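You operate a simulated robot arm through the tools that you are given. There is no shell and no other tool.

The job below is to be done with a simulated robot arm. You get a single attempt, and the scene is never put back.

Task
Zero the flow channel and the head channel.
Fine: the plate lists the channels; select each one and turn the zero knob till it shows nought; leave the head channel selected; the pumps stay standing.

Only the result counts: the job must be done as asked and must still hold three seconds after the hand-in. Knocking over, shifting, dropping, spilling or breaking anything else fails it.

Robot
A 6-joint arm with a four-finger gripper, fixed in place. Base frame: the origin is on the floor under the middle of its stand, x ahead of it, y to its left, z up. Lengths are in mm, angles in degrees, forces in N, time in s.
With the tool pointing down near the work surface it reaches from about 300 to 700 mm from the base axis. Its first joint turns from -166.0 to 166.0 degrees. Payload 3.43 kg.
Tool frame: the origin (TCP) lies between the finger pads and is the grasp point; the fingertips stand 30 mm ahead of it; z points along the fingers, y is the line along which they close. The gripper opens to 120 mm; its body begins 85 mm behind the TCP.
Orientation is that of the tool frame in the base frame, as [roll, pitch, yaw] about the fixed x, y, z axes, in that order (R = Rz(yaw) Ry(pitch) Rx(roll)). With the fingers straight down and closing along the base's y, the tool's x points along the base's -x, its y along +y and its z along -z.

Tools
- The arm moves only by the tool jog_arm. Its argument "moves" is a list of rows, each a list of 7 numbers: the gripper command, from -1 (shut) to 1 (fully open), values between in proportion, then the shift along the tool's x, y, z in mm, then the turn, a rotation vector about the tool's x, y, z in degrees. In form: [[claw, tx, ty, tz, ax, ay, az], ...]. A call has 1 to 20 rows; each row is the pose to reach, as a shift and turn from the pose commanded when the call began, along the tool's axes at that moment. Rows are played at 5 a second. More than 50 mm and 8.6 degrees between two rows, or a gripper value outside its range, and nothing of the call is played. Where a pose cannot be reached the arm comes as near as it can. A force on the tool above 40 N (or 10 N above the force at the start of the call, whichever is more), or a blocked arm, ends the call early, and 0.2 s more pass. The fingers move at their own pace (about 40 mm/s each) and stop on an object; they squeeze with about 25 N. The grip force told is the motor's: it shows also when the fingers shut on nothing. Time passes only in rows, and 0.2 s behind the last, so rows that repeat a pose let the fingers close. The reply holds the time, the measured pose of the TCP, the force on the tool along the base axes, the opening and the grip force, in the units named above and with some noise, with the torque about the TCP (base axes, N m) and any sound that the robot's microphone picked up.
- Cameras (640 x 400 px; columns grow to the right, rows downward): "scene" is fixed at [51, 499.3, 1686.6]; the picture's right is [-0.59, -0.81, 0.00], its down [-0.37, 0.27, -0.89] and it looks along [0.72, -0.52, -0.46] (base axes); focal length 318 px, centre (320, 200). "wrist" rides on the gripper at [71, -17, -120] in the tool frame; the picture's right is [0.23, 0.97, 0.00], its down [-0.81, 0.19, -0.55] and it looks along [-0.54, 0.13, 0.83] (tool axes); focal length 275 px, centre (320, 200).
- grab_frame(camera): a new picture of that camera. No time passes.
- move_column(by): moves the trunk up (or, below 0, down) by that many mm; the arm rides with it, the base frame stays. It gives what a move gives, with no picture.
- locate(camera, pixels): for up to 12 pixels [column, row] of the newest picture of that camera ("zoom" is the newest enlarged one), the place [x, y, z] in the base frame of the surface seen there, good to about 3 mm. No time passes.
- inspect(camera, box): a new picture of the part [left, top, right, bottom] of that camera's present view, enlarged. No time passes.
- close_job(): hands the job in; it is judged then, once.

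Open the gripper and draw the arm clear of the work before you hand the job in, unless the task says otherwise.

The tools are called after "Call:" as name(argument=value, ...) on one line, values as JSON. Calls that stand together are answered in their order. jog_arm: Moves the arm, as the interface text tells. Its arguments: {"type":"object","properties":{"moves":{"type":"array"}},"required":["moves"]} The other tools are called the same way: move_column (by) moves the trunk up or down; grab_frame (camera) takes a picture; locate (camera, pixels) gives the place of the surface under pixels of a picture; inspect (camera, box) takes an enlarged picture of a part of a camera's view; close_job () hands the job in.

At the start:

```text
t: 0.0
tcp_pos: [325.4, 76.4, 1380.0]
orientation: [180.0, 0.0, 180.0]
ft_force: [-0.5, -0.2, -0.1]
moment: [0.03, 0.03, 0.04]
grip_width: 119.9
grip_force: 0.0
trunk travel left (down, up): [-300.0, 140.0]
```

scene: 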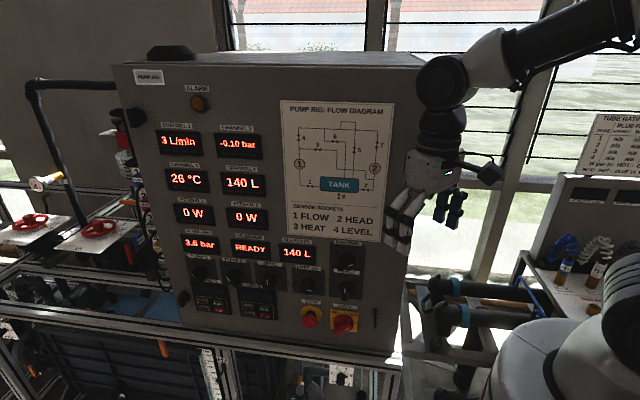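
wrist: 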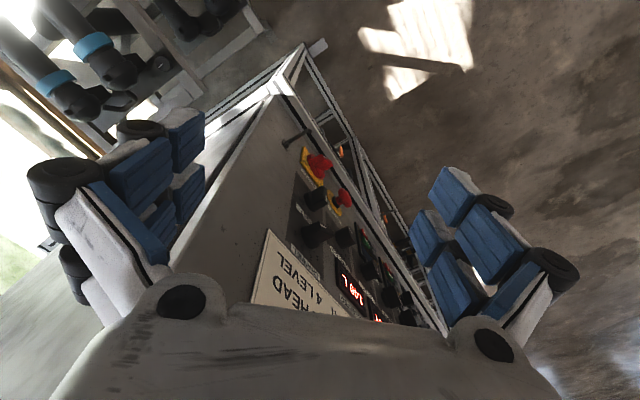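

The scene picture shows the pump rig panel, with displays around (180-300, 140-250) and knobs around (200-350, 250-320). I'll enlarge parts of it to read the labels.

Call:
inspect(camera="scene", box=[170, 220, 290, 325])

Call:
inspect(camera="scene", box=[270, 220, 400, 340])

Call:
inspect(camera="scene", box=[140, 110, 280, 230])

Call:
inspect(camera="scene", box=[275, 90, 405, 240])

```text
3.81 times, centred on (230, 272) of scene
```

zoom: 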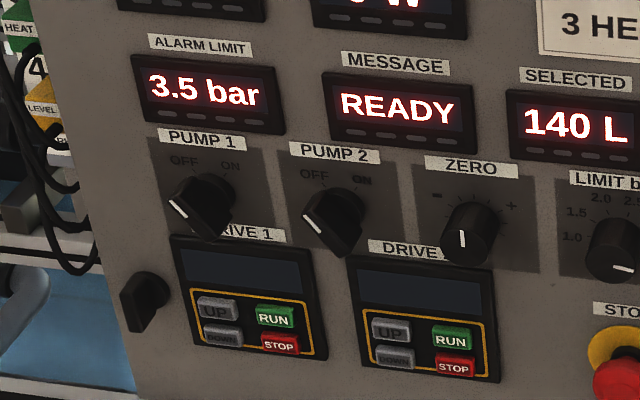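

```text
3.33 times, centred on (335, 280) of scene
```

zoom: 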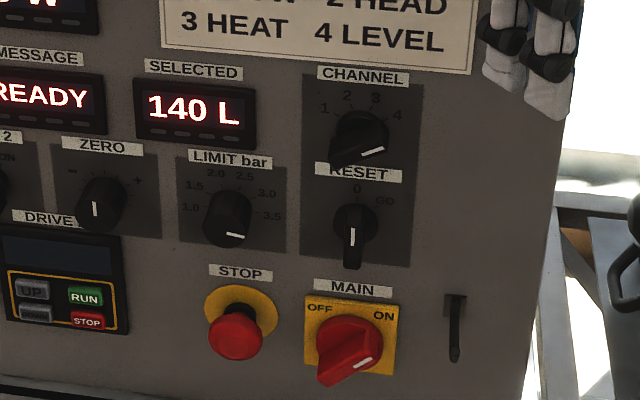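

```text
3.33 times, centred on (210, 170) of scene
```

zoom: 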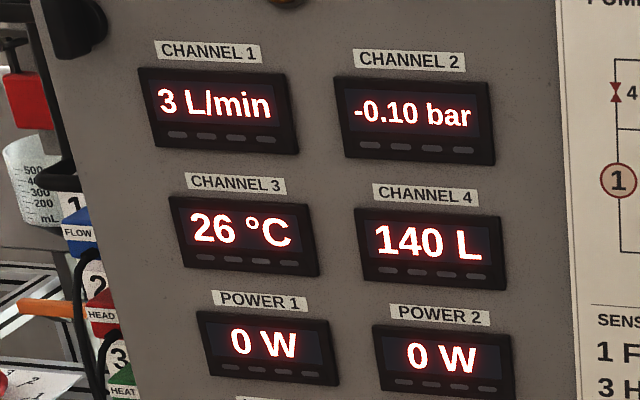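

```text
2.67 times, centred on (340, 165) of scene
```

zoom: 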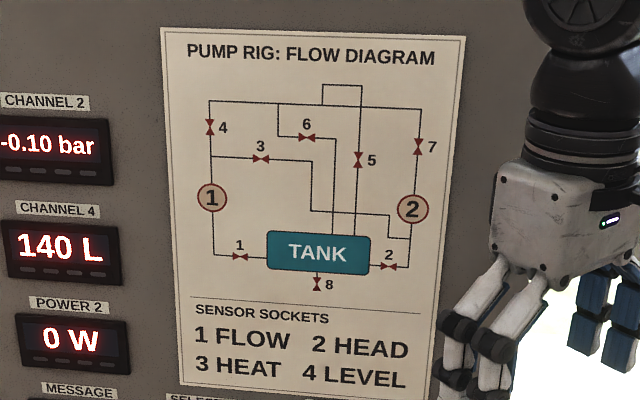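

The selector (CHANNEL, about (345, 248)) stands at 4, ZERO knob is about (266, 281), and the plate says 1 FLOW, 2 HEAD. I'll locate the panel plane and these knobs in base coordinates.

Call:
locate(camera="scene", pixels=[[250, 265], [276, 267], [262, 290], [265, 278], [332, 243], [366, 243], [346, 262], [386, 300], [130, 80], [400, 100], [300, 210], [374, 318]])

Call:
inspect(camera="scene", box=[240, 255, 290, 300])

Call:
inspect(camera="scene", box=[325, 235, 375, 280])

Call:
inspect(camera="scene", box=[100, 130, 190, 330])

```text
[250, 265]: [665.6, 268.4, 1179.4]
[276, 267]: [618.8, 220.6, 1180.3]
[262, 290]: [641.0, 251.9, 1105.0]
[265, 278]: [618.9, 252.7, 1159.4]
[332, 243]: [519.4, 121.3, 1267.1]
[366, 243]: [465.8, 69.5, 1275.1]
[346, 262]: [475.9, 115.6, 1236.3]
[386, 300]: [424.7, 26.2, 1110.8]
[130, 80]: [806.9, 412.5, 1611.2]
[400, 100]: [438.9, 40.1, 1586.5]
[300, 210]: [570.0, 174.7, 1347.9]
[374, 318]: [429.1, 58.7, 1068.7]
```

```text
8.89 times, centred on (265, 278) of scene
```

zoom: 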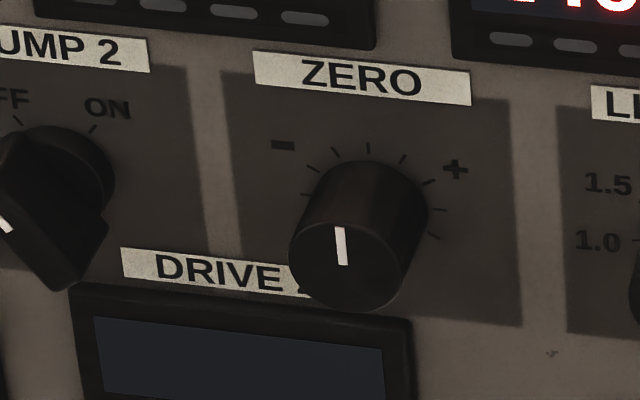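

```text
8.89 times, centred on (350, 258) of scene
```

zoom: 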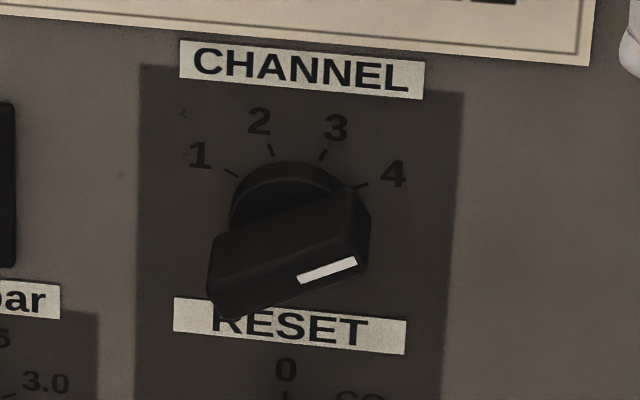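

```text
2.00 times, centred on (145, 230) of scene
```

zoom: 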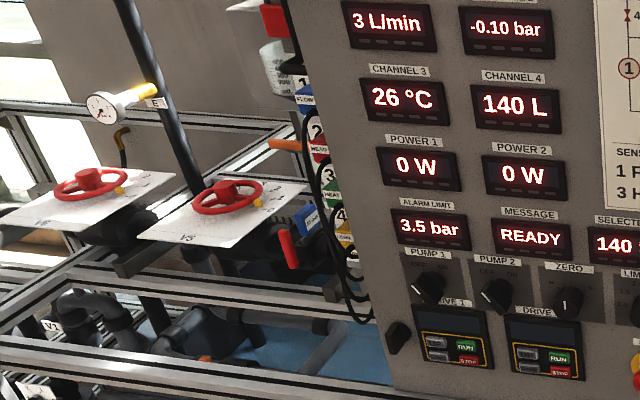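

The panel is a vertical plane facing about (-0.707, 0.707, 0). The newest zoom shows the side sockets; I'll zoom back on the two knobs and locate their front faces, and look at the gripper's finger shape.

Call:
inspect(camera="scene", box=[240, 235, 370, 320])

Call:
locate(camera="scene", pixels=[[269, 286], [268, 281], [269, 275], [275, 282], [263, 284], [351, 265], [345, 258], [354, 255], [342, 268], [346, 247], [349, 290], [311, 288]])

Call:
inspect(camera="scene", box=[370, 60, 520, 260])

```text
4.71 times, centred on (305, 278) of scene
```

zoom: 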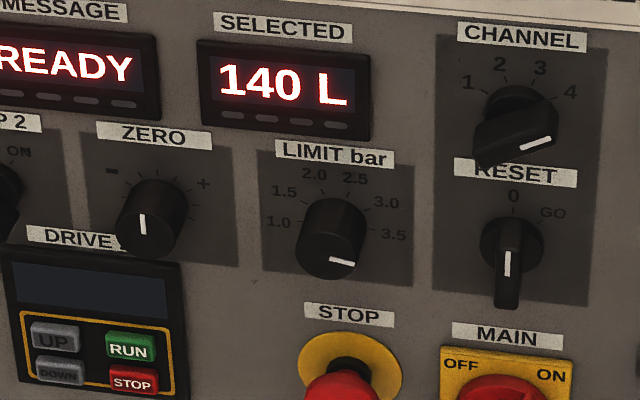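

```text
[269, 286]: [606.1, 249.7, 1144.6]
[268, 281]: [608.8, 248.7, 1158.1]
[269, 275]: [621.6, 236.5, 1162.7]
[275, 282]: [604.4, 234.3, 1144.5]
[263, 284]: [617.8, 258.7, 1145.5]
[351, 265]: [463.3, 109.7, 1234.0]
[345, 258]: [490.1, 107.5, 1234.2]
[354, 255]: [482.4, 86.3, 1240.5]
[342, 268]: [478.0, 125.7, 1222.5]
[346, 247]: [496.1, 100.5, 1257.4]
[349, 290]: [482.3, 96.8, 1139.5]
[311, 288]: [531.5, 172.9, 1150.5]
```

```text
2.00 times, centred on (445, 160) of scene
```

zoom: 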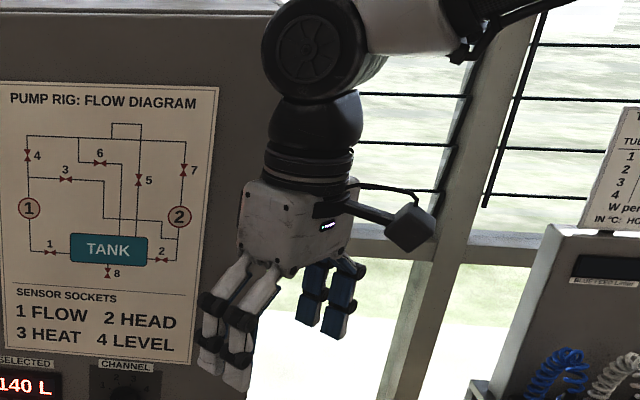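

Zero knob axis is near u=-608, z≈1146 (front ≈28 mm off the panel), channel knob axis near (495, 98) on the panel at z≈1229. I'll measure the fingers in the wrist picture before moving.

Call:
locate(camera="wrist", pixels=[[65, 180], [140, 130], [135, 175], [185, 130], [150, 240], [550, 270], [495, 210], [495, 245], [455, 185], [430, 240], [460, 280], [520, 310]])

Call:
inspect(camera="wrist", box=[0, 80, 240, 330])

Call:
inspect(camera="wrist", box=[390, 140, 600, 340])

```text
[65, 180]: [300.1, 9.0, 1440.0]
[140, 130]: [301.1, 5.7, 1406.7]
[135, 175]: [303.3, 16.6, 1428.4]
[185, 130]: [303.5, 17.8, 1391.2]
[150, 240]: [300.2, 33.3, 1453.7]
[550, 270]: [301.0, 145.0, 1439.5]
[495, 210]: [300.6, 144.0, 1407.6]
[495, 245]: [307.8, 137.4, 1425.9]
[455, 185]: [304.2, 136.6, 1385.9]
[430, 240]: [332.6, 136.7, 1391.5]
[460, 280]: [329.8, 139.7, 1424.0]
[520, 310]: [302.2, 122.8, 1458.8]
```

```text
1.60 times, centred on (120, 205) of wrist
```

zoom: 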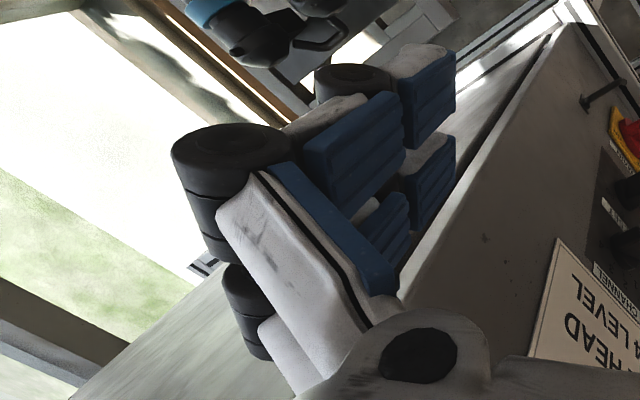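

```text
2.00 times, centred on (495, 240) of wrist
```

zoom: 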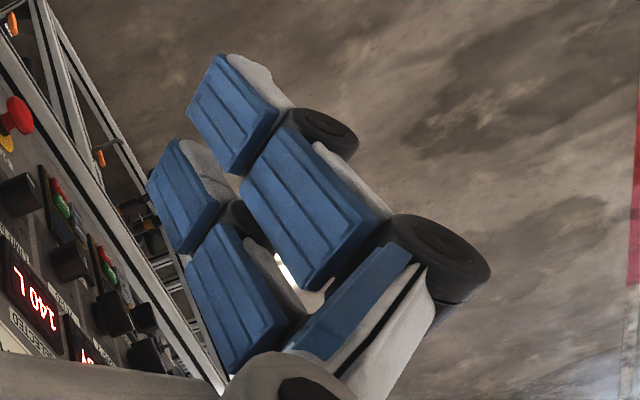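

Fingers span about ±25 mm along tool x and are open to 120 mm. I'll first move away from the panel to about (403, 190, 1380), yawing the tool by 45° so it squares with the panel, and part-close the fingers.

Call:
jog_arm(moves=[[0.2, -13, 19, 0, 0, 0, 7.5], [0.2, -26, 38, 0, 0, 0, 15], [0.2, -39, 57, 0, 0, 0, 22.5], [0.2, -52, 76, 0, 0, 0, 30], [0.2, -65, 95, 0, 0, 0, 37.5], [0.2, -78, 114, 0, 0, 0, 45], [0.2, -78, 114, 0, 0, 0, 45]])

```text
t: 1.6
tcp_pos: [403.5, 190.4, 1382.7]
orientation: [-180.0, 0.0, 134.9]
ft_force: [-0.3, -0.2, -0.1]
moment: [0.02, 0.0, -0.02]
grip_width: 72.1
grip_force: 0.2
trunk travel left (down, up): [-300.0, 140.0]
```

The arm reached (403, 190, 1383) at yaw 135 as planned. Next I pitch the tool by 90° about its y axis so it faces the panel.

Call:
jog_arm(moves=[[0.2, 0, 0, 0, 0, -7.5, 0], [0.2, 0, 0, 0, 0, -15, 0], [0.2, 0, 0, 0, 0, -22.5, 0], [0.2, 0, 0, 0, 0, -30, 0], [0.2, 0, 0, 0, 0, -37.5, 0], [0.2, 0, 0, 0, 0, -45, 0], [0.2, 0, 0, 0, 0, -52.5, 0], [0.2, 0, 0, 0, 0, -60, 0], [0.2, 0, 0, 0, 0, -67.5, 0], [0.2, 0, 0, 0, 0, -75, 0], [0.2, 0, 0, 0, 0, -82.5, 0], [0.2, 0, 0, 0, 0, -90, 0], [0.2, 0, 0, 0, 0, -90, 0]])

Call:
grab_frame(camera="wrist")

Call:
grab_frame(camera="scene")

```text
t: 4.4
tcp_pos: [402.9, 190.2, 1379.6]
orientation: [20.0, 89.8, -24.9]
ft_force: [-0.5, 0.0, 0.7]
moment: [0.03, -0.01, 0.02]
grip_width: 71.9
grip_force: 0.1
trunk travel left (down, up): [-300.0, 140.0]
```

```text
taken
```

wrist: 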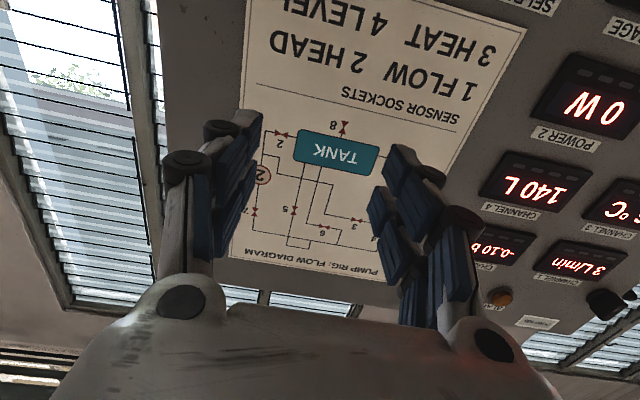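

```text
taken
```

scene: 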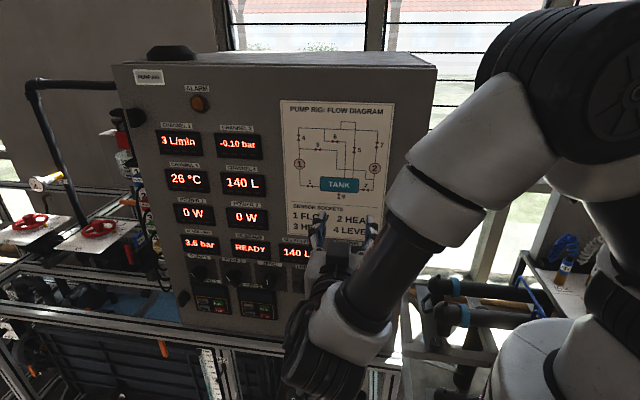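

The tool now faces the panel squarely; in the wrist view the plate and displays are seen upside down (camera below). I'll lower the column by 150 mm to bring the TCP to the channel knob's height of about 1229.

Call:
move_column(by=-150)

Call:
grab_frame(camera="wrist")

Call:
grab_frame(camera="scene")

```text
t: 6.2
tcp_pos: [403.9, 189.8, 1230.9]
orientation: [74.8, 90.0, 29.8]
ft_force: [0.1, -0.1, -0.6]
moment: [0.0, -0.02, 0.01]
grip_width: 72.2
grip_force: 0.0
trunk travel left (down, up): [-150.0, 290.0]
```

```text
taken
```

wrist: 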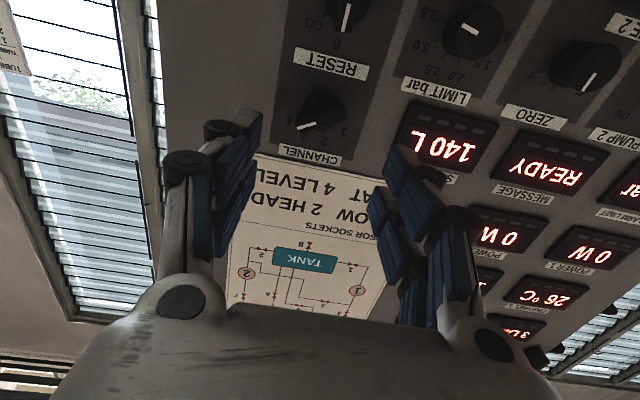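

```text
taken
```

scene: 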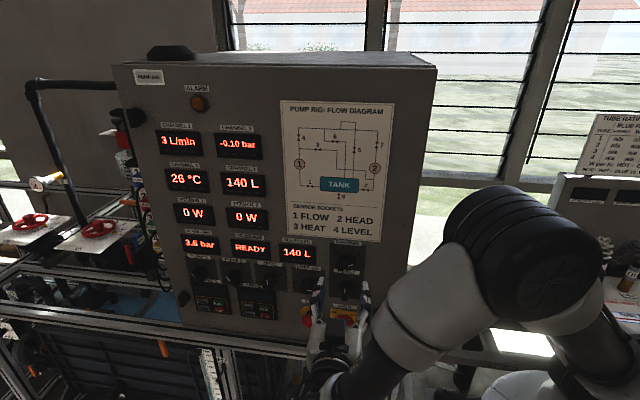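

The wrist view shows the channel knob at about (322, 112), its marker toward "4", with RESET at (345, 12). I'll enlarge and locate the knob and the tick marks from here.

Call:
inspect(camera="wrist", box=[270, 60, 380, 170])

Call:
locate(camera="wrist", pixels=[[322, 110], [305, 127], [315, 122], [340, 100], [325, 95], [322, 140], [300, 100], [345, 30], [345, 10], [586, 80], [575, 65], [470, 30]])

```text
3.64 times, centred on (325, 115) of wrist
```

zoom: 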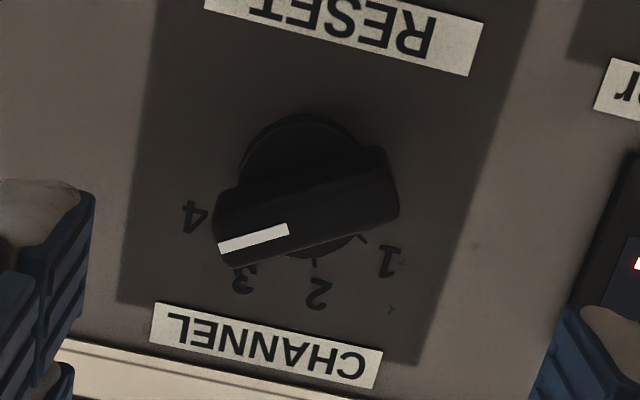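

```text
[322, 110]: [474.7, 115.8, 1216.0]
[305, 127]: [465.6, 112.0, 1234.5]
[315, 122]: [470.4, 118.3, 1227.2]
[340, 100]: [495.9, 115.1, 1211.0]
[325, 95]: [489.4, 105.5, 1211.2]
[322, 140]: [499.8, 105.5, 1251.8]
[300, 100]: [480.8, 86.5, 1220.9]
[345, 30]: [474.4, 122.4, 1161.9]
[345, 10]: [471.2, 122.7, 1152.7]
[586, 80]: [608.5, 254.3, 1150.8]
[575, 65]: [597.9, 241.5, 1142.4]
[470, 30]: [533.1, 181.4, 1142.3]
```

The channel axis works out to u≈-420, z≈1226, pointer 60° clockwise of upright, bar about 42 mm long with front at d≈31. I narrow the fingers to 40 mm, drop 5 mm and roll the tool +60° so its x axis lines up with the bar.

Call:
jog_arm(moves=[[-0.333, 1, 0, 0, 0, 0, 7.5], [-0.333, 2, 0, 0, 0, 0, 15], [-0.333, 3, 0, 0, 0, 0, 22.5], [-0.333, 4, 0, 0, 0, 0, 30], [-0.333, 5, 0, 0, 0, 0, 37.5], [-0.333, 5, 0, 0, 0, 0, 45], [-0.333, 5, 0, 0, 0, 0, 52.5], [-0.333, 5, 0, 0, 0, 0, 60], [-0.333, 5, 0, 0, 0, 0, 60]])

Call:
grab_frame(camera="wrist")

Call:
grab_frame(camera="scene")

```text
t: 8.2
tcp_pos: [511.3, 305.7, 1398.0]
orientation: [90.0, 30.1, 45.0]
ft_force: [0.1, -0.1, -1.0]
moment: [-0.01, 0.0, -0.01]
grip_width: 40.2
grip_force: 0.1
out of reach, approached as far as the arm can: row 3, 4, 5, 6, 7, 8, 9
trunk travel left (down, up): [-150.0, 290.0]
```

```text
taken
```

wrist: 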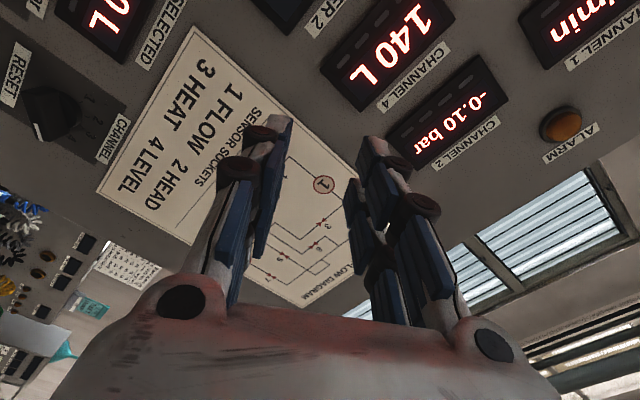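

```text
taken
```

scene: 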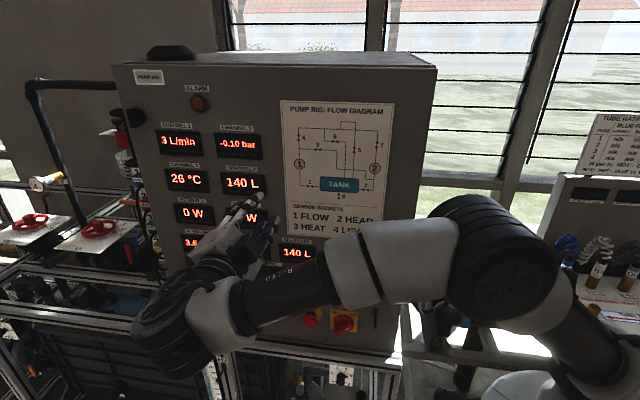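

Rolling past about +15–22° was out of reach (probably the last joint's limit), so the arm slid along the panel to (511, 306, 1398) still 135 mm off it; displays unchanged. I'll roll back by 60° and see where it settles, then use the opposite roll direction.

Call:
jog_arm(moves=[[-0.333, 0, 0, 0, 0, 0, -7.5], [-0.333, 0, 0, 0, 0, 0, -15], [-0.333, 0, 0, 0, 0, 0, -22.5], [-0.333, 0, 0, 0, 0, 0, -30], [-0.333, 0, 0, 0, 0, 0, -37.5], [-0.333, 0, 0, 0, 0, 0, -45], [-0.333, 0, 0, 0, 0, 0, -52.5], [-0.333, 0, 0, 0, 0, 0, -60], [-0.333, 0, 0, 0, 0, 0, -60]])

Call:
grab_frame(camera="scene")

```text
t: 10.2
tcp_pos: [510.2, 306.8, 1394.8]
orientation: [-88.9, 89.8, -133.9]
ft_force: [-0.4, -0.5, 0.6]
moment: [-0.02, 0.04, -0.03]
grip_width: 40.2
grip_force: 0.1
trunk travel left (down, up): [-150.0, 290.0]
```

```text
taken
```

scene: 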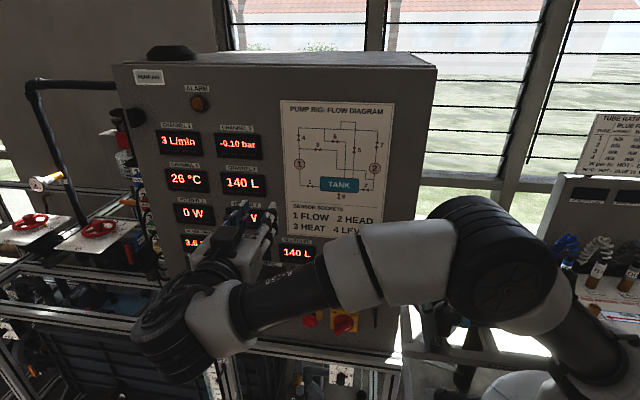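

The command now holds at (510, 307, 1395), roll back to zero, all clear of the panel. I'll test rolling the other way to -120° here in open space.

Call:
jog_arm(moves=[[-0.333, 0, 0, 0, 0, 0, -7.5], [-0.333, 0, 0, 0, 0, 0, -15], [-0.333, 0, 0, 0, 0, 0, -22.5], [-0.333, 0, 0, 0, 0, 0, -30], [-0.333, 0, 0, 0, 0, 0, -37.5], [-0.333, 0, 0, 0, 0, 0, -45], [-0.333, 0, 0, 0, 0, 0, -52.5], [-0.333, 0, 0, 0, 0, 0, -60]])

Call:
grab_frame(camera="scene")

```text
t: 11.9
tcp_pos: [511.6, 306.8, 1395.1]
orientation: [-90.0, 29.9, -135.0]
ft_force: [0.5, 1.0, -0.6]
moment: [-0.02, 0.01, 0.01]
grip_width: 40.0
grip_force: 0.0
trunk travel left (down, up): [-150.0, 290.0]
```

```text
taken
```

scene: 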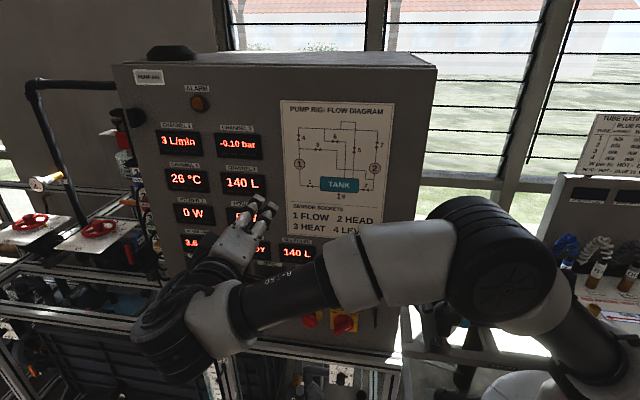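

Rolling to -60° worked with the position held. I continue another -60° (total -120°) so that tool x will match the knob's pointer direction.

Call:
jog_arm(moves=[[-0.333, 0, 0, 0, 0, 0, -7.5], [-0.333, 0, 0, 0, 0, 0, -15], [-0.333, 0, 0, 0, 0, 0, -22.5], [-0.333, 0, 0, 0, 0, 0, -30], [-0.333, 0, 0, 0, 0, 0, -37.5], [-0.333, 0, 0, 0, 0, 0, -45], [-0.333, 0, 0, 0, 0, 0, -52.5], [-0.333, 0, 0, 0, 0, 0, -60]])

Call:
grab_frame(camera="scene")

Call:
grab_frame(camera="wrist")

```text
t: 13.8
tcp_pos: [509.8, 308.5, 1395.0]
orientation: [-90.0, -30.1, -135.0]
ft_force: [-0.2, -0.3, -0.2]
moment: [0.0, -0.01, -0.01]
grip_width: 40.4
grip_force: 0.1
trunk travel left (down, up): [-150.0, 290.0]
```

```text
taken
```

scene: 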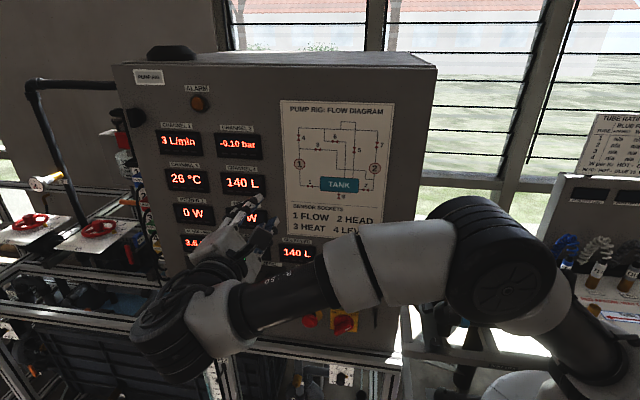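

```text
taken
```

wrist: 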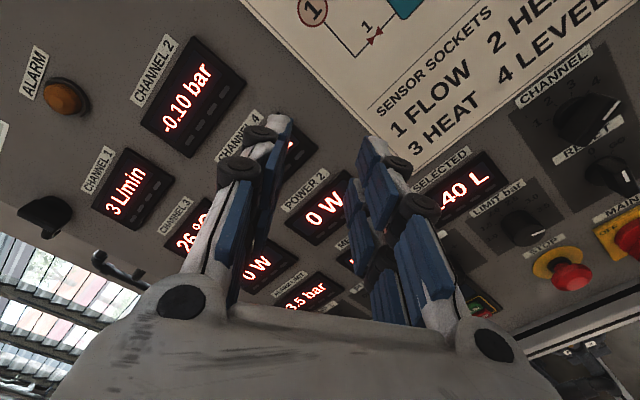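

Roll is now -120° with tool x pointing 60° clockwise of upright, position unchanged. I'll travel in the plane in front of the panel to the channel knob axis (about (404, 190, 1226)).

Call:
jog_arm(moves=[[-0.333, 6.5, 28.2, 0.9, 0, 0, 0], [-0.333, 13, 56.4, 1.8, 0, 0, 0], [-0.333, 19.6, 84.5, 2.6, 0, 0, 0], [-0.333, 26.1, 112.7, 3.5, 0, 0, 0], [-0.333, 32.7, 140.9, 4.4, 0, 0, 0], [-0.333, 39.2, 169, 5.2, 0, 0, 0], [-0.333, 45.8, 197.2, 6.1, 0, 0, 0], [-0.333, 52.3, 225.4, 7, 0, 0, 0], [-0.333, 52.3, 225.4, 7, 0, 0, 0]])

Call:
grab_frame(camera="scene")

Call:
grab_frame(camera="wrist")

```text
t: 15.8
tcp_pos: [403.2, 190.1, 1224.8]
orientation: [-89.9, -30.0, -134.9]
ft_force: [0.6, -0.7, 0.5]
moment: [0.0, -0.01, -0.03]
grip_width: 40.0
grip_force: 0.1
trunk travel left (down, up): [-150.0, 290.0]
```

```text
taken
```

scene: 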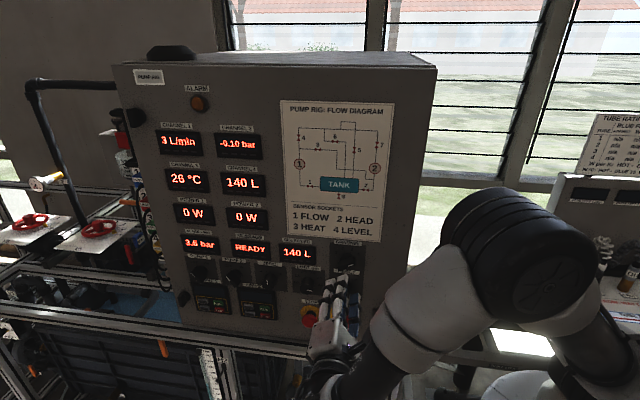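

```text
taken
```

wrist: 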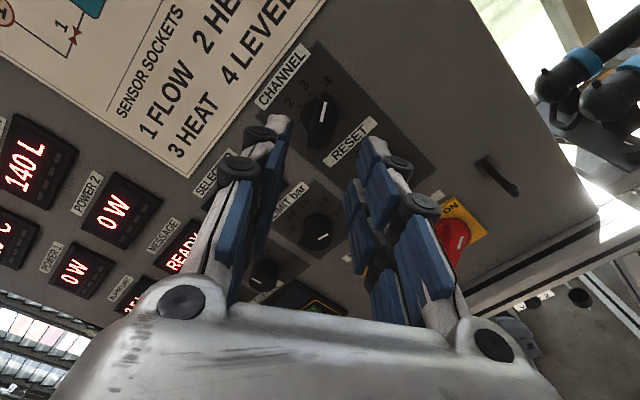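

The gripper now lines up with the channel knob (wrist view: knob bar at (320, 120), between the finger lines). Before gripping, I test in the open that a further -60° of roll is reachable here.

Call:
jog_arm(moves=[[-0.333, 0, 0, 0, 0, 0, -8], [-0.333, 0, 0, 0, 0, 0, -16], [-0.333, 0, 0, 0, 0, 0, -24], [-0.333, 0, 0, 0, 0, 0, -32], [-0.333, 0, 0, 0, 0, 0, -40], [-0.333, 0, 0, 0, 0, 0, -48], [-0.333, 0, 0, 0, 0, 0, -56], [-0.333, 0, 0, 0, 0, 0, -64], [-0.333, 0, 0, 0, 0, 0, -72], [-0.333, 0, 0, 0, 0, 0, -80]])

```text
t: 17.9
tcp_pos: [403.9, 189.4, 1225.3]
orientation: [90.0, -69.8, 45.0]
ft_force: [0.1, -0.1, 0.4]
moment: [0.04, 0.0, 0.01]
grip_width: 40.3
grip_force: 0.0
trunk travel left (down, up): [-150.0, 290.0]
```

Roll -80° more was reached with the position held at (404, 189, 1225). I continue another 45° to check the full swing needed.

Call:
jog_arm(moves=[[-0.333, 0, 0, 0, 0, 0, -8], [-0.333, 0, 0, 0, 0, 0, -16], [-0.333, 0, 0, 0, 0, 0, -24], [-0.333, 0, 0, 0, 0, 0, -32], [-0.333, 0, 0, 0, 0, 0, -40], [-0.333, 0, 0, 0, 0, 0, -45]])

Call:
grab_frame(camera="scene")

Call:
grab_frame(camera="wrist")

```text
t: 19.4
tcp_pos: [404.7, 190.6, 1226.7]
orientation: [90.1, -24.9, 44.9]
ft_force: [1.2, 0.2, -0.5]
moment: [-0.01, 0.0, 0.04]
grip_width: 40.0
grip_force: 0.1
trunk travel left (down, up): [-150.0, 290.0]
```

```text
taken
```

scene: 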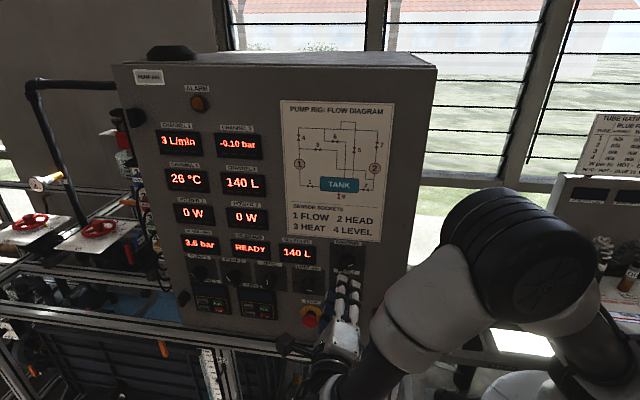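

```text
taken
```

wrist: 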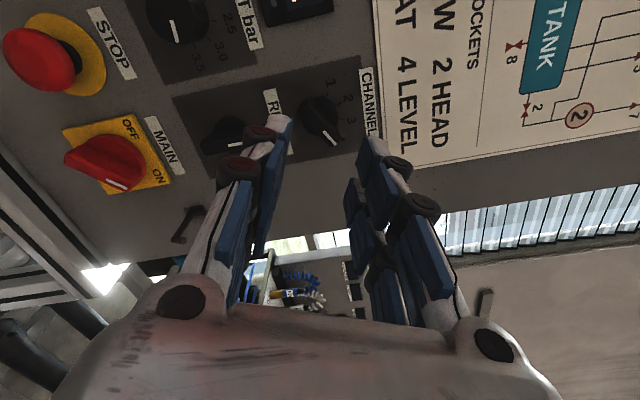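

The whole swing down to -245° roll is reachable in place. I roll back +125° to align with the bar at position 4 again.

Call:
jog_arm(moves=[[-0.333, 0, 0, 0, 0, 0, 8], [-0.333, 0, 0, 0, 0, 0, 16], [-0.333, 0, 0, 0, 0, 0, 24], [-0.333, 0, 0, 0, 0, 0, 32], [-0.333, 0, 0, 0, 0, 0, 40], [-0.333, 0, 0, 0, 0, 0, 48], [-0.333, 0, 0, 0, 0, 0, 56], [-0.333, 0, 0, 0, 0, 0, 64], [-0.333, 0, 0, 0, 0, 0, 72], [-0.333, 0, 0, 0, 0, 0, 80], [-0.333, 0, 0, 0, 0, 0, 88], [-0.333, 0, 0, 0, 0, 0, 96], [-0.333, 0, 0, 0, 0, 0, 104], [-0.333, 0, 0, 0, 0, 0, 112], [-0.333, 0, 0, 0, 0, 0, 120], [-0.333, 0, 0, 0, 0, 0, 125], [-0.333, 0, 0, 0, 0, 0, 125]])

Call:
grab_frame(camera="wrist")

Call:
inspect(camera="wrist", box=[240, 50, 400, 200])

```text
t: 22.9
tcp_pos: [403.5, 190.1, 1227.1]
orientation: [-90.0, -29.8, -135.0]
ft_force: [0.5, 1.0, 0.2]
moment: [-0.02, 0.0, 0.0]
grip_width: 40.2
grip_force: 0.0
trunk travel left (down, up): [-150.0, 290.0]
```

```text
taken
```

wrist: 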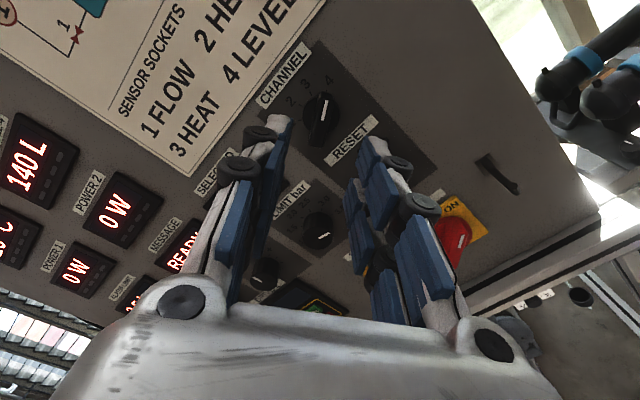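

```text
2.67 times, centred on (320, 125) of wrist
```

zoom: 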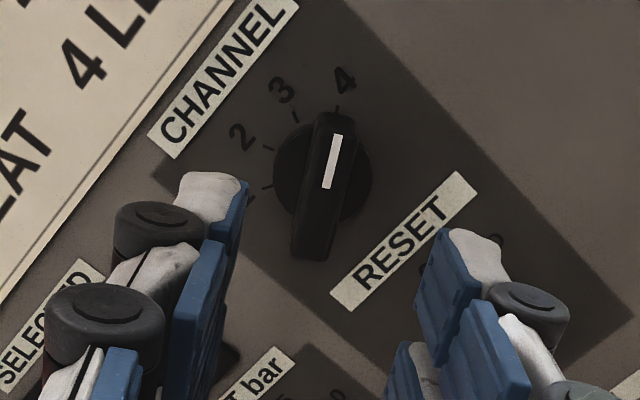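

The bar and tool x line up to within about 3°. I locate points on the bar (newest zoom) to refine the knob axis before approaching.

Call:
locate(camera="zoom", pixels=[[333, 160], [338, 140], [325, 190], [312, 240], [308, 190], [342, 190], [305, 252], [325, 252], [280, 175], [365, 185], [290, 150], [330, 125]])

```text
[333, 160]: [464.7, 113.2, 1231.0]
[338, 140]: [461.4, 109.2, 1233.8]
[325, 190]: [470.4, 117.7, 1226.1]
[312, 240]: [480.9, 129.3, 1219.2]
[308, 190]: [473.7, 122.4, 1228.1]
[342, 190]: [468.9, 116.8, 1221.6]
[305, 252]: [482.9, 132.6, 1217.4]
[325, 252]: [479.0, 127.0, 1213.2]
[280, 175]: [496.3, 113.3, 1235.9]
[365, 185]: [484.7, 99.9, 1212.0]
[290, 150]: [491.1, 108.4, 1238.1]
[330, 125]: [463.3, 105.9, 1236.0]
```

Bar centre is at about u=-419.5, z=1225, front 32 mm off the panel, ~13 mm wide; the tool is aligned within 1 mm. I advance 86 mm so the fingertips straddle the bar about 14 mm from the panel.

Call:
jog_arm(moves=[[-0.333, 0, 0, 15, 0, 0, 0], [-0.333, 0, 0, 30, 0, 0, 0], [-0.333, 0, 0, 45, 0, 0, 0], [-0.333, 0, 0, 56, 0, 0, 0], [-0.333, 0, 0, 66, 0, 0, 0], [-0.333, 0, 0, 74, 0, 0, 0], [-0.333, 0, 0, 80, 0, 0, 0], [-0.333, 0, 0, 86, 0, 0, 0], [-0.333, 0, 0, 86, 0, 0, 0]])

Call:
grab_frame(camera="wrist")

Call:
grab_frame(camera="scene")

```text
t: 24.9
tcp_pos: [464.8, 128.8, 1225.6]
orientation: [-90.0, -30.0, -134.9]
ft_force: [-0.7, 0.1, -0.2]
moment: [-0.01, 0.0, 0.0]
grip_width: 40.0
grip_force: 0.0
trunk travel left (down, up): [-150.0, 290.0]
```

```text
taken
```

wrist: 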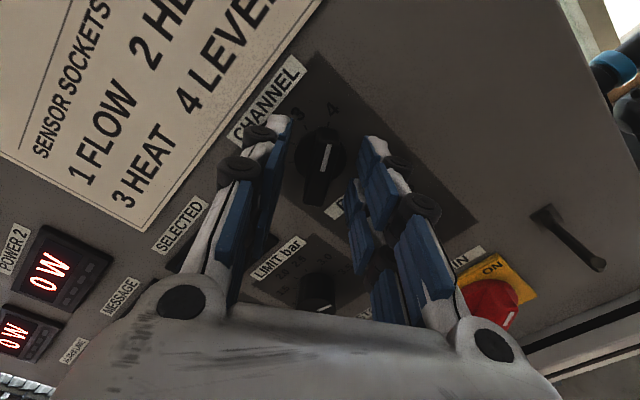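

```text
taken
```

scene: 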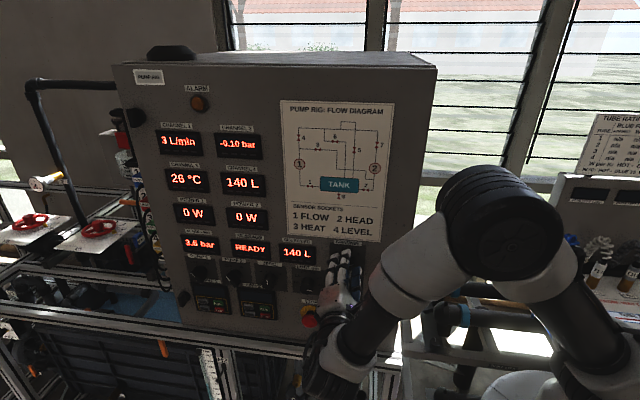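

Tips straddle the bar (wrist view: bar at (325, 165) between the tips at (285, 125) and (372, 145)), no contact force. I close the fingers on it.

Call:
jog_arm(moves=[[-0.6, 0, 0, 0, 0, 0, 0], [-0.75, 0, 0, 0, 0, 0, 0], [-1, 0, 0, 0, 0, 0, 0], [-1, 0, 0, 0, 0, 0, 0], [-1, 0, 0, 0, 0, 0, 0]])

Call:
grab_frame(camera="wrist")

```text
t: 26.1
tcp_pos: [465.2, 128.8, 1227.3]
orientation: [-90.0, -30.0, -134.9]
ft_force: [-0.9, -0.9, -2.3]
moment: [0.06, 0.02, -0.09]
grip_width: 13.1
grip_force: 45.1
trunk travel left (down, up): [-150.0, 290.0]
```

```text
taken
```

wrist: 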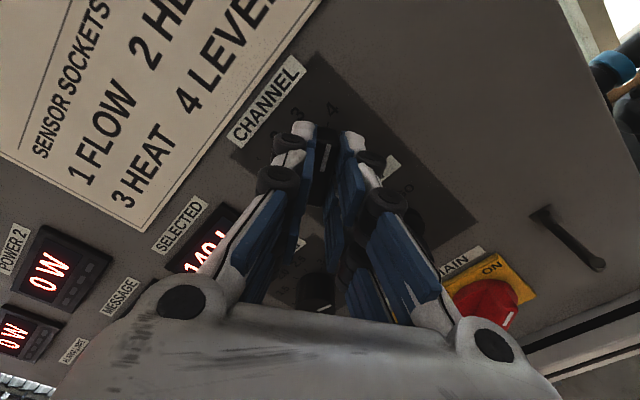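

The bar is gripped (13.1 mm, little side force). I turn it counterclockwise by 40° first, expecting position 3.

Call:
jog_arm(moves=[[-1, 0, 0, 0, 0, 0, -5], [-1, 0, 0, 0, 0, 0, -10], [-1, 0, 0, 0, 0, 0, -15], [-1, 0, 0, 0, 0, 0, -20], [-1, 0, 0, 0, 0, 0, -25], [-1, 0, 0, 0, 0, 0, -30], [-1, 0, 0, 0, 0, 0, -35], [-1, 0, 0, 0, 0, 0, -40], [-1, 0, 0, 0, 0, 0, -40]])

Call:
grab_frame(camera="wrist")

Call:
inspect(camera="scene", box=[150, 120, 380, 300])

```text
t: 28.1
tcp_pos: [465.2, 129.6, 1225.4]
orientation: [-90.2, -70.1, -134.8]
ft_force: [-7.0, -2.2, -17.7]
moment: [-0.39, -0.36, -0.54]
grip_width: 13.1
grip_force: 45.0
trunk travel left (down, up): [-150.0, 290.0]
```

```text
taken
```

wrist: 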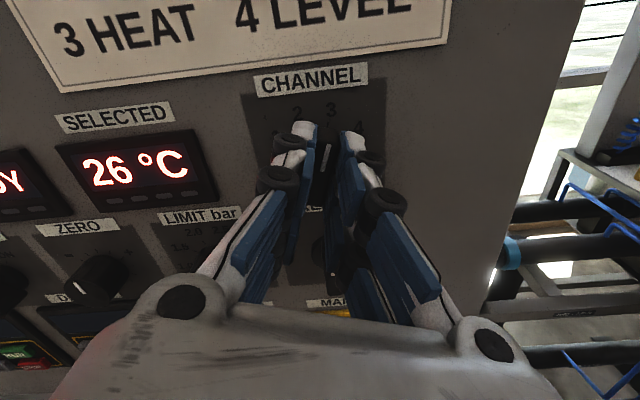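

```text
2.22 times, centred on (265, 210) of scene
```

zoom: 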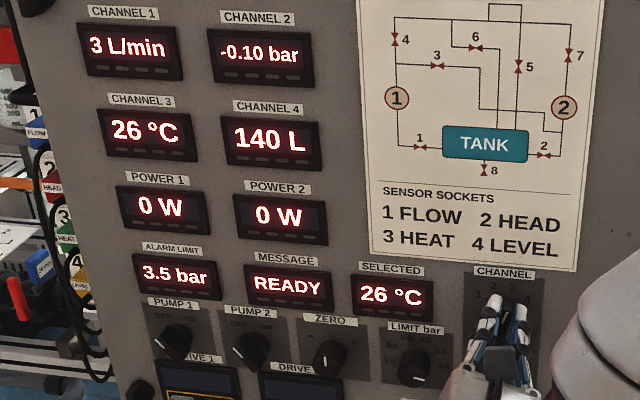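

SELECTED now shows 26 °C (channel 3), with about 18 N of mostly downward side force because the TCP sits slightly off the knob axis. I ease the tool about 1 mm down and 0.5 mm right to relieve it.

Call:
jog_arm(moves=[[-1, -0.4, 0.4, 0, 0, 0, 0], [-1, -0.8, 0.8, 0, 0, 0, 0], [-1, -0.8, 0.8, 0, 0, 0, 0]])

```text
t: 28.9
tcp_pos: [463.4, 129.4, 1226.4]
orientation: [-90.1, -69.9, -134.8]
ft_force: [-8.9, -3.4, -10.7]
moment: [1.14, 1.17, 0.19]
grip_width: 13.1
grip_force: 45.0
trunk travel left (down, up): [-150.0, 290.0]
```

The vertical force fell to about -11 N; I shift another ~1.2 mm down and 1 mm right to relieve the rest.

Call:
jog_arm(moves=[[-1, -0.4, 0.7, 0, 0, 0, 0], [-1, -0.8, 1.35, 0, 0, 0, 0], [-1, -0.8, 1.35, 0, 0, 0, 0]])

```text
t: 29.8
tcp_pos: [464.2, 128.6, 1225.3]
orientation: [-89.6, -69.9, -135.2]
ft_force: [0.1, -0.8, 2.6]
moment: [0.62, 0.61, 0.44]
grip_width: 12.9
grip_force: 44.5
trunk travel left (down, up): [-150.0, 290.0]
```

Side force is now near zero, so the TCP is on the axis. I turn another 40° counterclockwise toward position 2.

Call:
jog_arm(moves=[[-1, 0, 0, 0, 0, 0, -5], [-1, 0, 0, 0, 0, 0, -10], [-1, 0, 0, 0, 0, 0, -15], [-1, 0, 0, 0, 0, 0, -20], [-1, 0, 0, 0, 0, 0, -25], [-1, 0, 0, 0, 0, 0, -30], [-1, 0, 0, 0, 0, 0, -35], [-1, 0, 0, 0, 0, 0, -40], [-1, 0, 0, 0, 0, 0, -40]])

Call:
inspect(camera="scene", box=[150, 120, 380, 300])

```text
t: 31.8
tcp_pos: [465.2, 127.5, 1225.5]
orientation: [89.2, -69.9, 45.9]
ft_force: [12.7, 2.5, 30.7]
moment: [-0.01, 0.04, 0.0]
grip_width: 13.1
grip_force: 45.1
trunk travel left (down, up): [-150.0, 290.0]
```

```text
2.22 times, centred on (265, 210) of scene
```

zoom: 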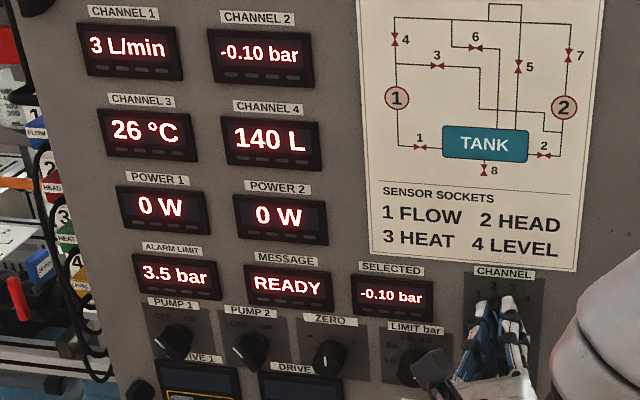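

SELECTED shows -0.10 bar (channel 2), but there's now about 32 N along tool +x. I ease 3 mm along +x to relieve it, then open the fingers to re-centre.

Call:
jog_arm(moves=[[-1, 1, 0, 0, 0, 0, 0], [-1, 2, 0, 0, 0, 0, 0], [-1, 3, 0, 0, 0, 0, 0], [-1, 3, 0, 0, 0, 0, 0]])

```text
t: 32.8
tcp_pos: [465.4, 128.1, 1225.8]
orientation: [90.3, -69.9, 44.7]
ft_force: [4.1, -2.3, 2.2]
moment: [-1.01, -1.04, 0.51]
grip_width: 12.9
grip_force: 44.9
trunk travel left (down, up): [-150.0, 290.0]
```

Force relieved. I turn the remaining 40° counterclockwise in two halves, checking the force midway.

Call:
jog_arm(moves=[[-1, 0, 0, 0, 0, 0, -5], [-1, 0, 0, 0, 0, 0, -10], [-1, 0, 0, 0, 0, 0, -15], [-1, 0, 0, 0, 0, 0, -20]])

```text
t: 33.8
tcp_pos: [464.9, 129.2, 1226.2]
orientation: [90.2, -49.8, 44.7]
ft_force: [-10.3, -4.3, -12.3]
moment: [0.14, 0.14, -0.06]
grip_width: 13.4
grip_force: 46.0
trunk travel left (down, up): [-150.0, 290.0]
```

About 16 N along tool -x has built up; I turn the last 20° while easing 1.5 mm along -x.

Call:
jog_arm(moves=[[-1, -0.8, 0, 0, 0, 0, 0], [-1, -1.5, 0, 0, 0, 0, -5], [-1, -1.5, 0, 0, 0, 0, -10], [-1, -1.5, 0, 0, 0, 0, -15], [-1, -1.5, 0, 0, 0, 0, -20], [-1, -1.5, 0, 0, 0, 0, -20]])

Call:
inspect(camera="scene", box=[150, 120, 380, 300])

Call:
grab_frame(camera="wrist")

```text
t: 35.1
tcp_pos: [465.3, 128.1, 1225.8]
orientation: [90.0, -30.1, 45.1]
ft_force: [-1.1, -1.4, -5.0]
moment: [0.47, 0.44, -0.98]
grip_width: 13.0
grip_force: 45.2
trunk travel left (down, up): [-150.0, 290.0]
```

```text
2.22 times, centred on (265, 210) of scene
```

zoom: 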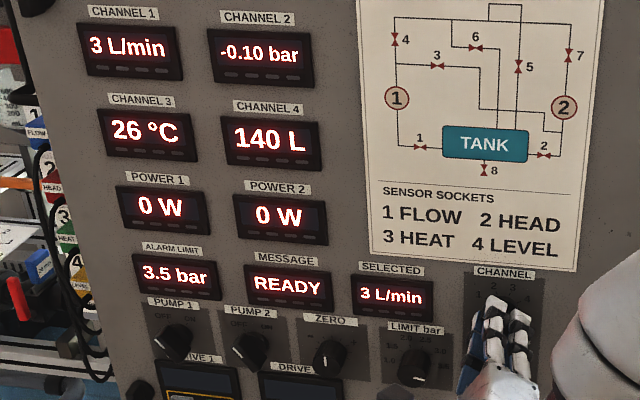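

```text
taken
```

wrist: 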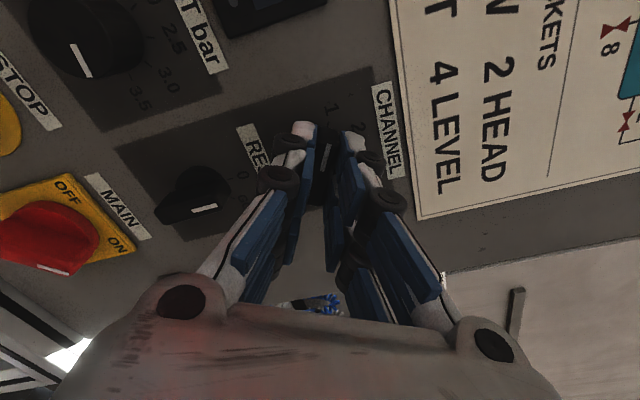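

SELECTED now shows 3 L/min (channel 1). I open the fingers to 40 mm and back off 86 mm.

Call:
jog_arm(moves=[[-0.7, 0, 0, 0, 0, 0, 0], [-0.5, 0, 0, 0, 0, 0, 0], [-0.333, 0, 0, 0, 0, 0, 0], [-0.333, 0, 0, 0, 0, 0, 0], [-0.333, 0, 0, 0, 0, 0, 0], [-0.333, 0, 0, -15, 0, 0, 0], [-0.333, 0, 0, -30, 0, 0, 0], [-0.333, 0, 0, -50, 0, 0, 0], [-0.333, 0, 0, -70, 0, 0, 0], [-0.333, 0, 0, -86, 0, 0, 0], [-0.333, 0, 0, -86, 0, 0, 0]])

Call:
inspect(camera="scene", box=[150, 120, 380, 300])

Call:
grab_frame(camera="wrist")

```text
t: 37.5
tcp_pos: [403.5, 189.3, 1225.9]
orientation: [90.0, -30.0, 44.9]
ft_force: [-0.4, 0.2, 0.6]
moment: [-0.01, 0.02, -0.03]
grip_width: 40.2
grip_force: 0.0
trunk travel left (down, up): [-150.0, 290.0]
```

```text
2.22 times, centred on (265, 210) of scene
```

zoom: 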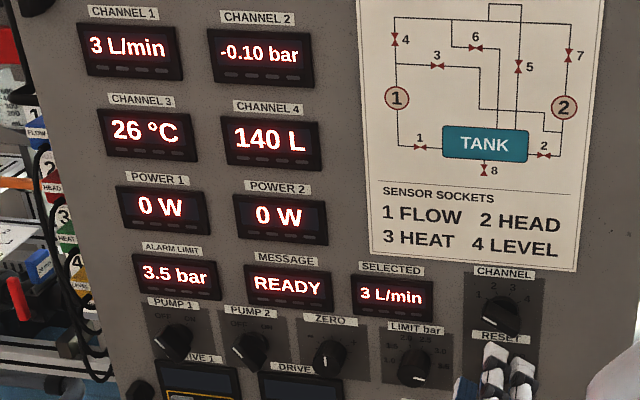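

```text
taken
```

wrist: 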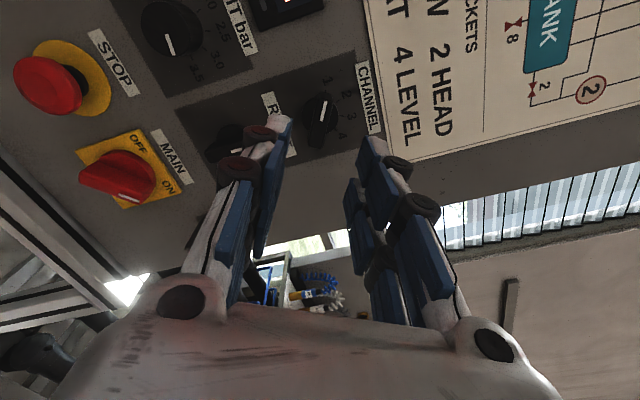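

Channel 1 stays selected with the knob free. I now move in the standoff plane to the ZERO knob (u≈-608, z≈1146), rolling +90° to mid-range on the way.

Call:
jog_arm(moves=[[-0.1, 10.3, -13.7, 0, 0, 0, 7.5], [-0.1, 20.6, -27.3, 0, 0, 0, 15], [-0.1, 30.9, -41, 0, 0, 0, 22.5], [-0.1, 41.2, -54.6, 0, 0, 0, 30], [-0.1, 51.5, -68.3, 0, 0, 0, 37.5], [-0.1, 61.9, -81.9, 0, 0, 0, 45], [-0.1, 72.2, -95.6, 0, 0, 0, 52.5], [-0.1, 82.5, -109.2, 0, 0, 0, 60], [-0.1, 92.8, -122.9, 0, 0, 0, 67.5], [-0.1, 103.1, -136.5, 0, 0, 0, 75], [-0.1, 113.4, -150.2, 0, 0, 0, 82.5], [-0.1, 123.7, -163.8, 0, 0, 0, 90], [-0.1, 123.7, -163.8, 0, 0, 0, 90]])

Call:
grab_frame(camera="scene")

Call:
grab_frame(camera="wrist")

```text
t: 40.4
tcp_pos: [536.5, 322.8, 1145.3]
orientation: [-90.0, -59.9, -135.0]
ft_force: [-1.6, 0.0, 0.0]
moment: [-0.01, -0.01, -0.01]
grip_width: 53.8
grip_force: 0.1
trunk travel left (down, up): [-150.0, 290.0]
```

```text
taken
```

scene: 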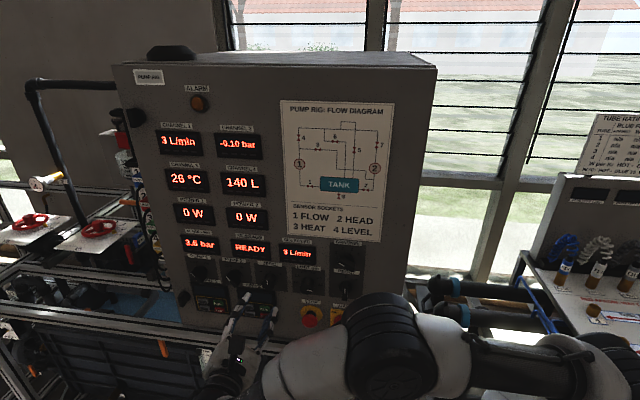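

```text
taken
```

wrist: 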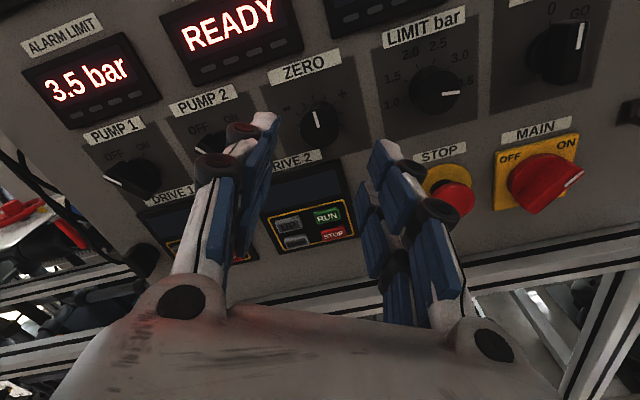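

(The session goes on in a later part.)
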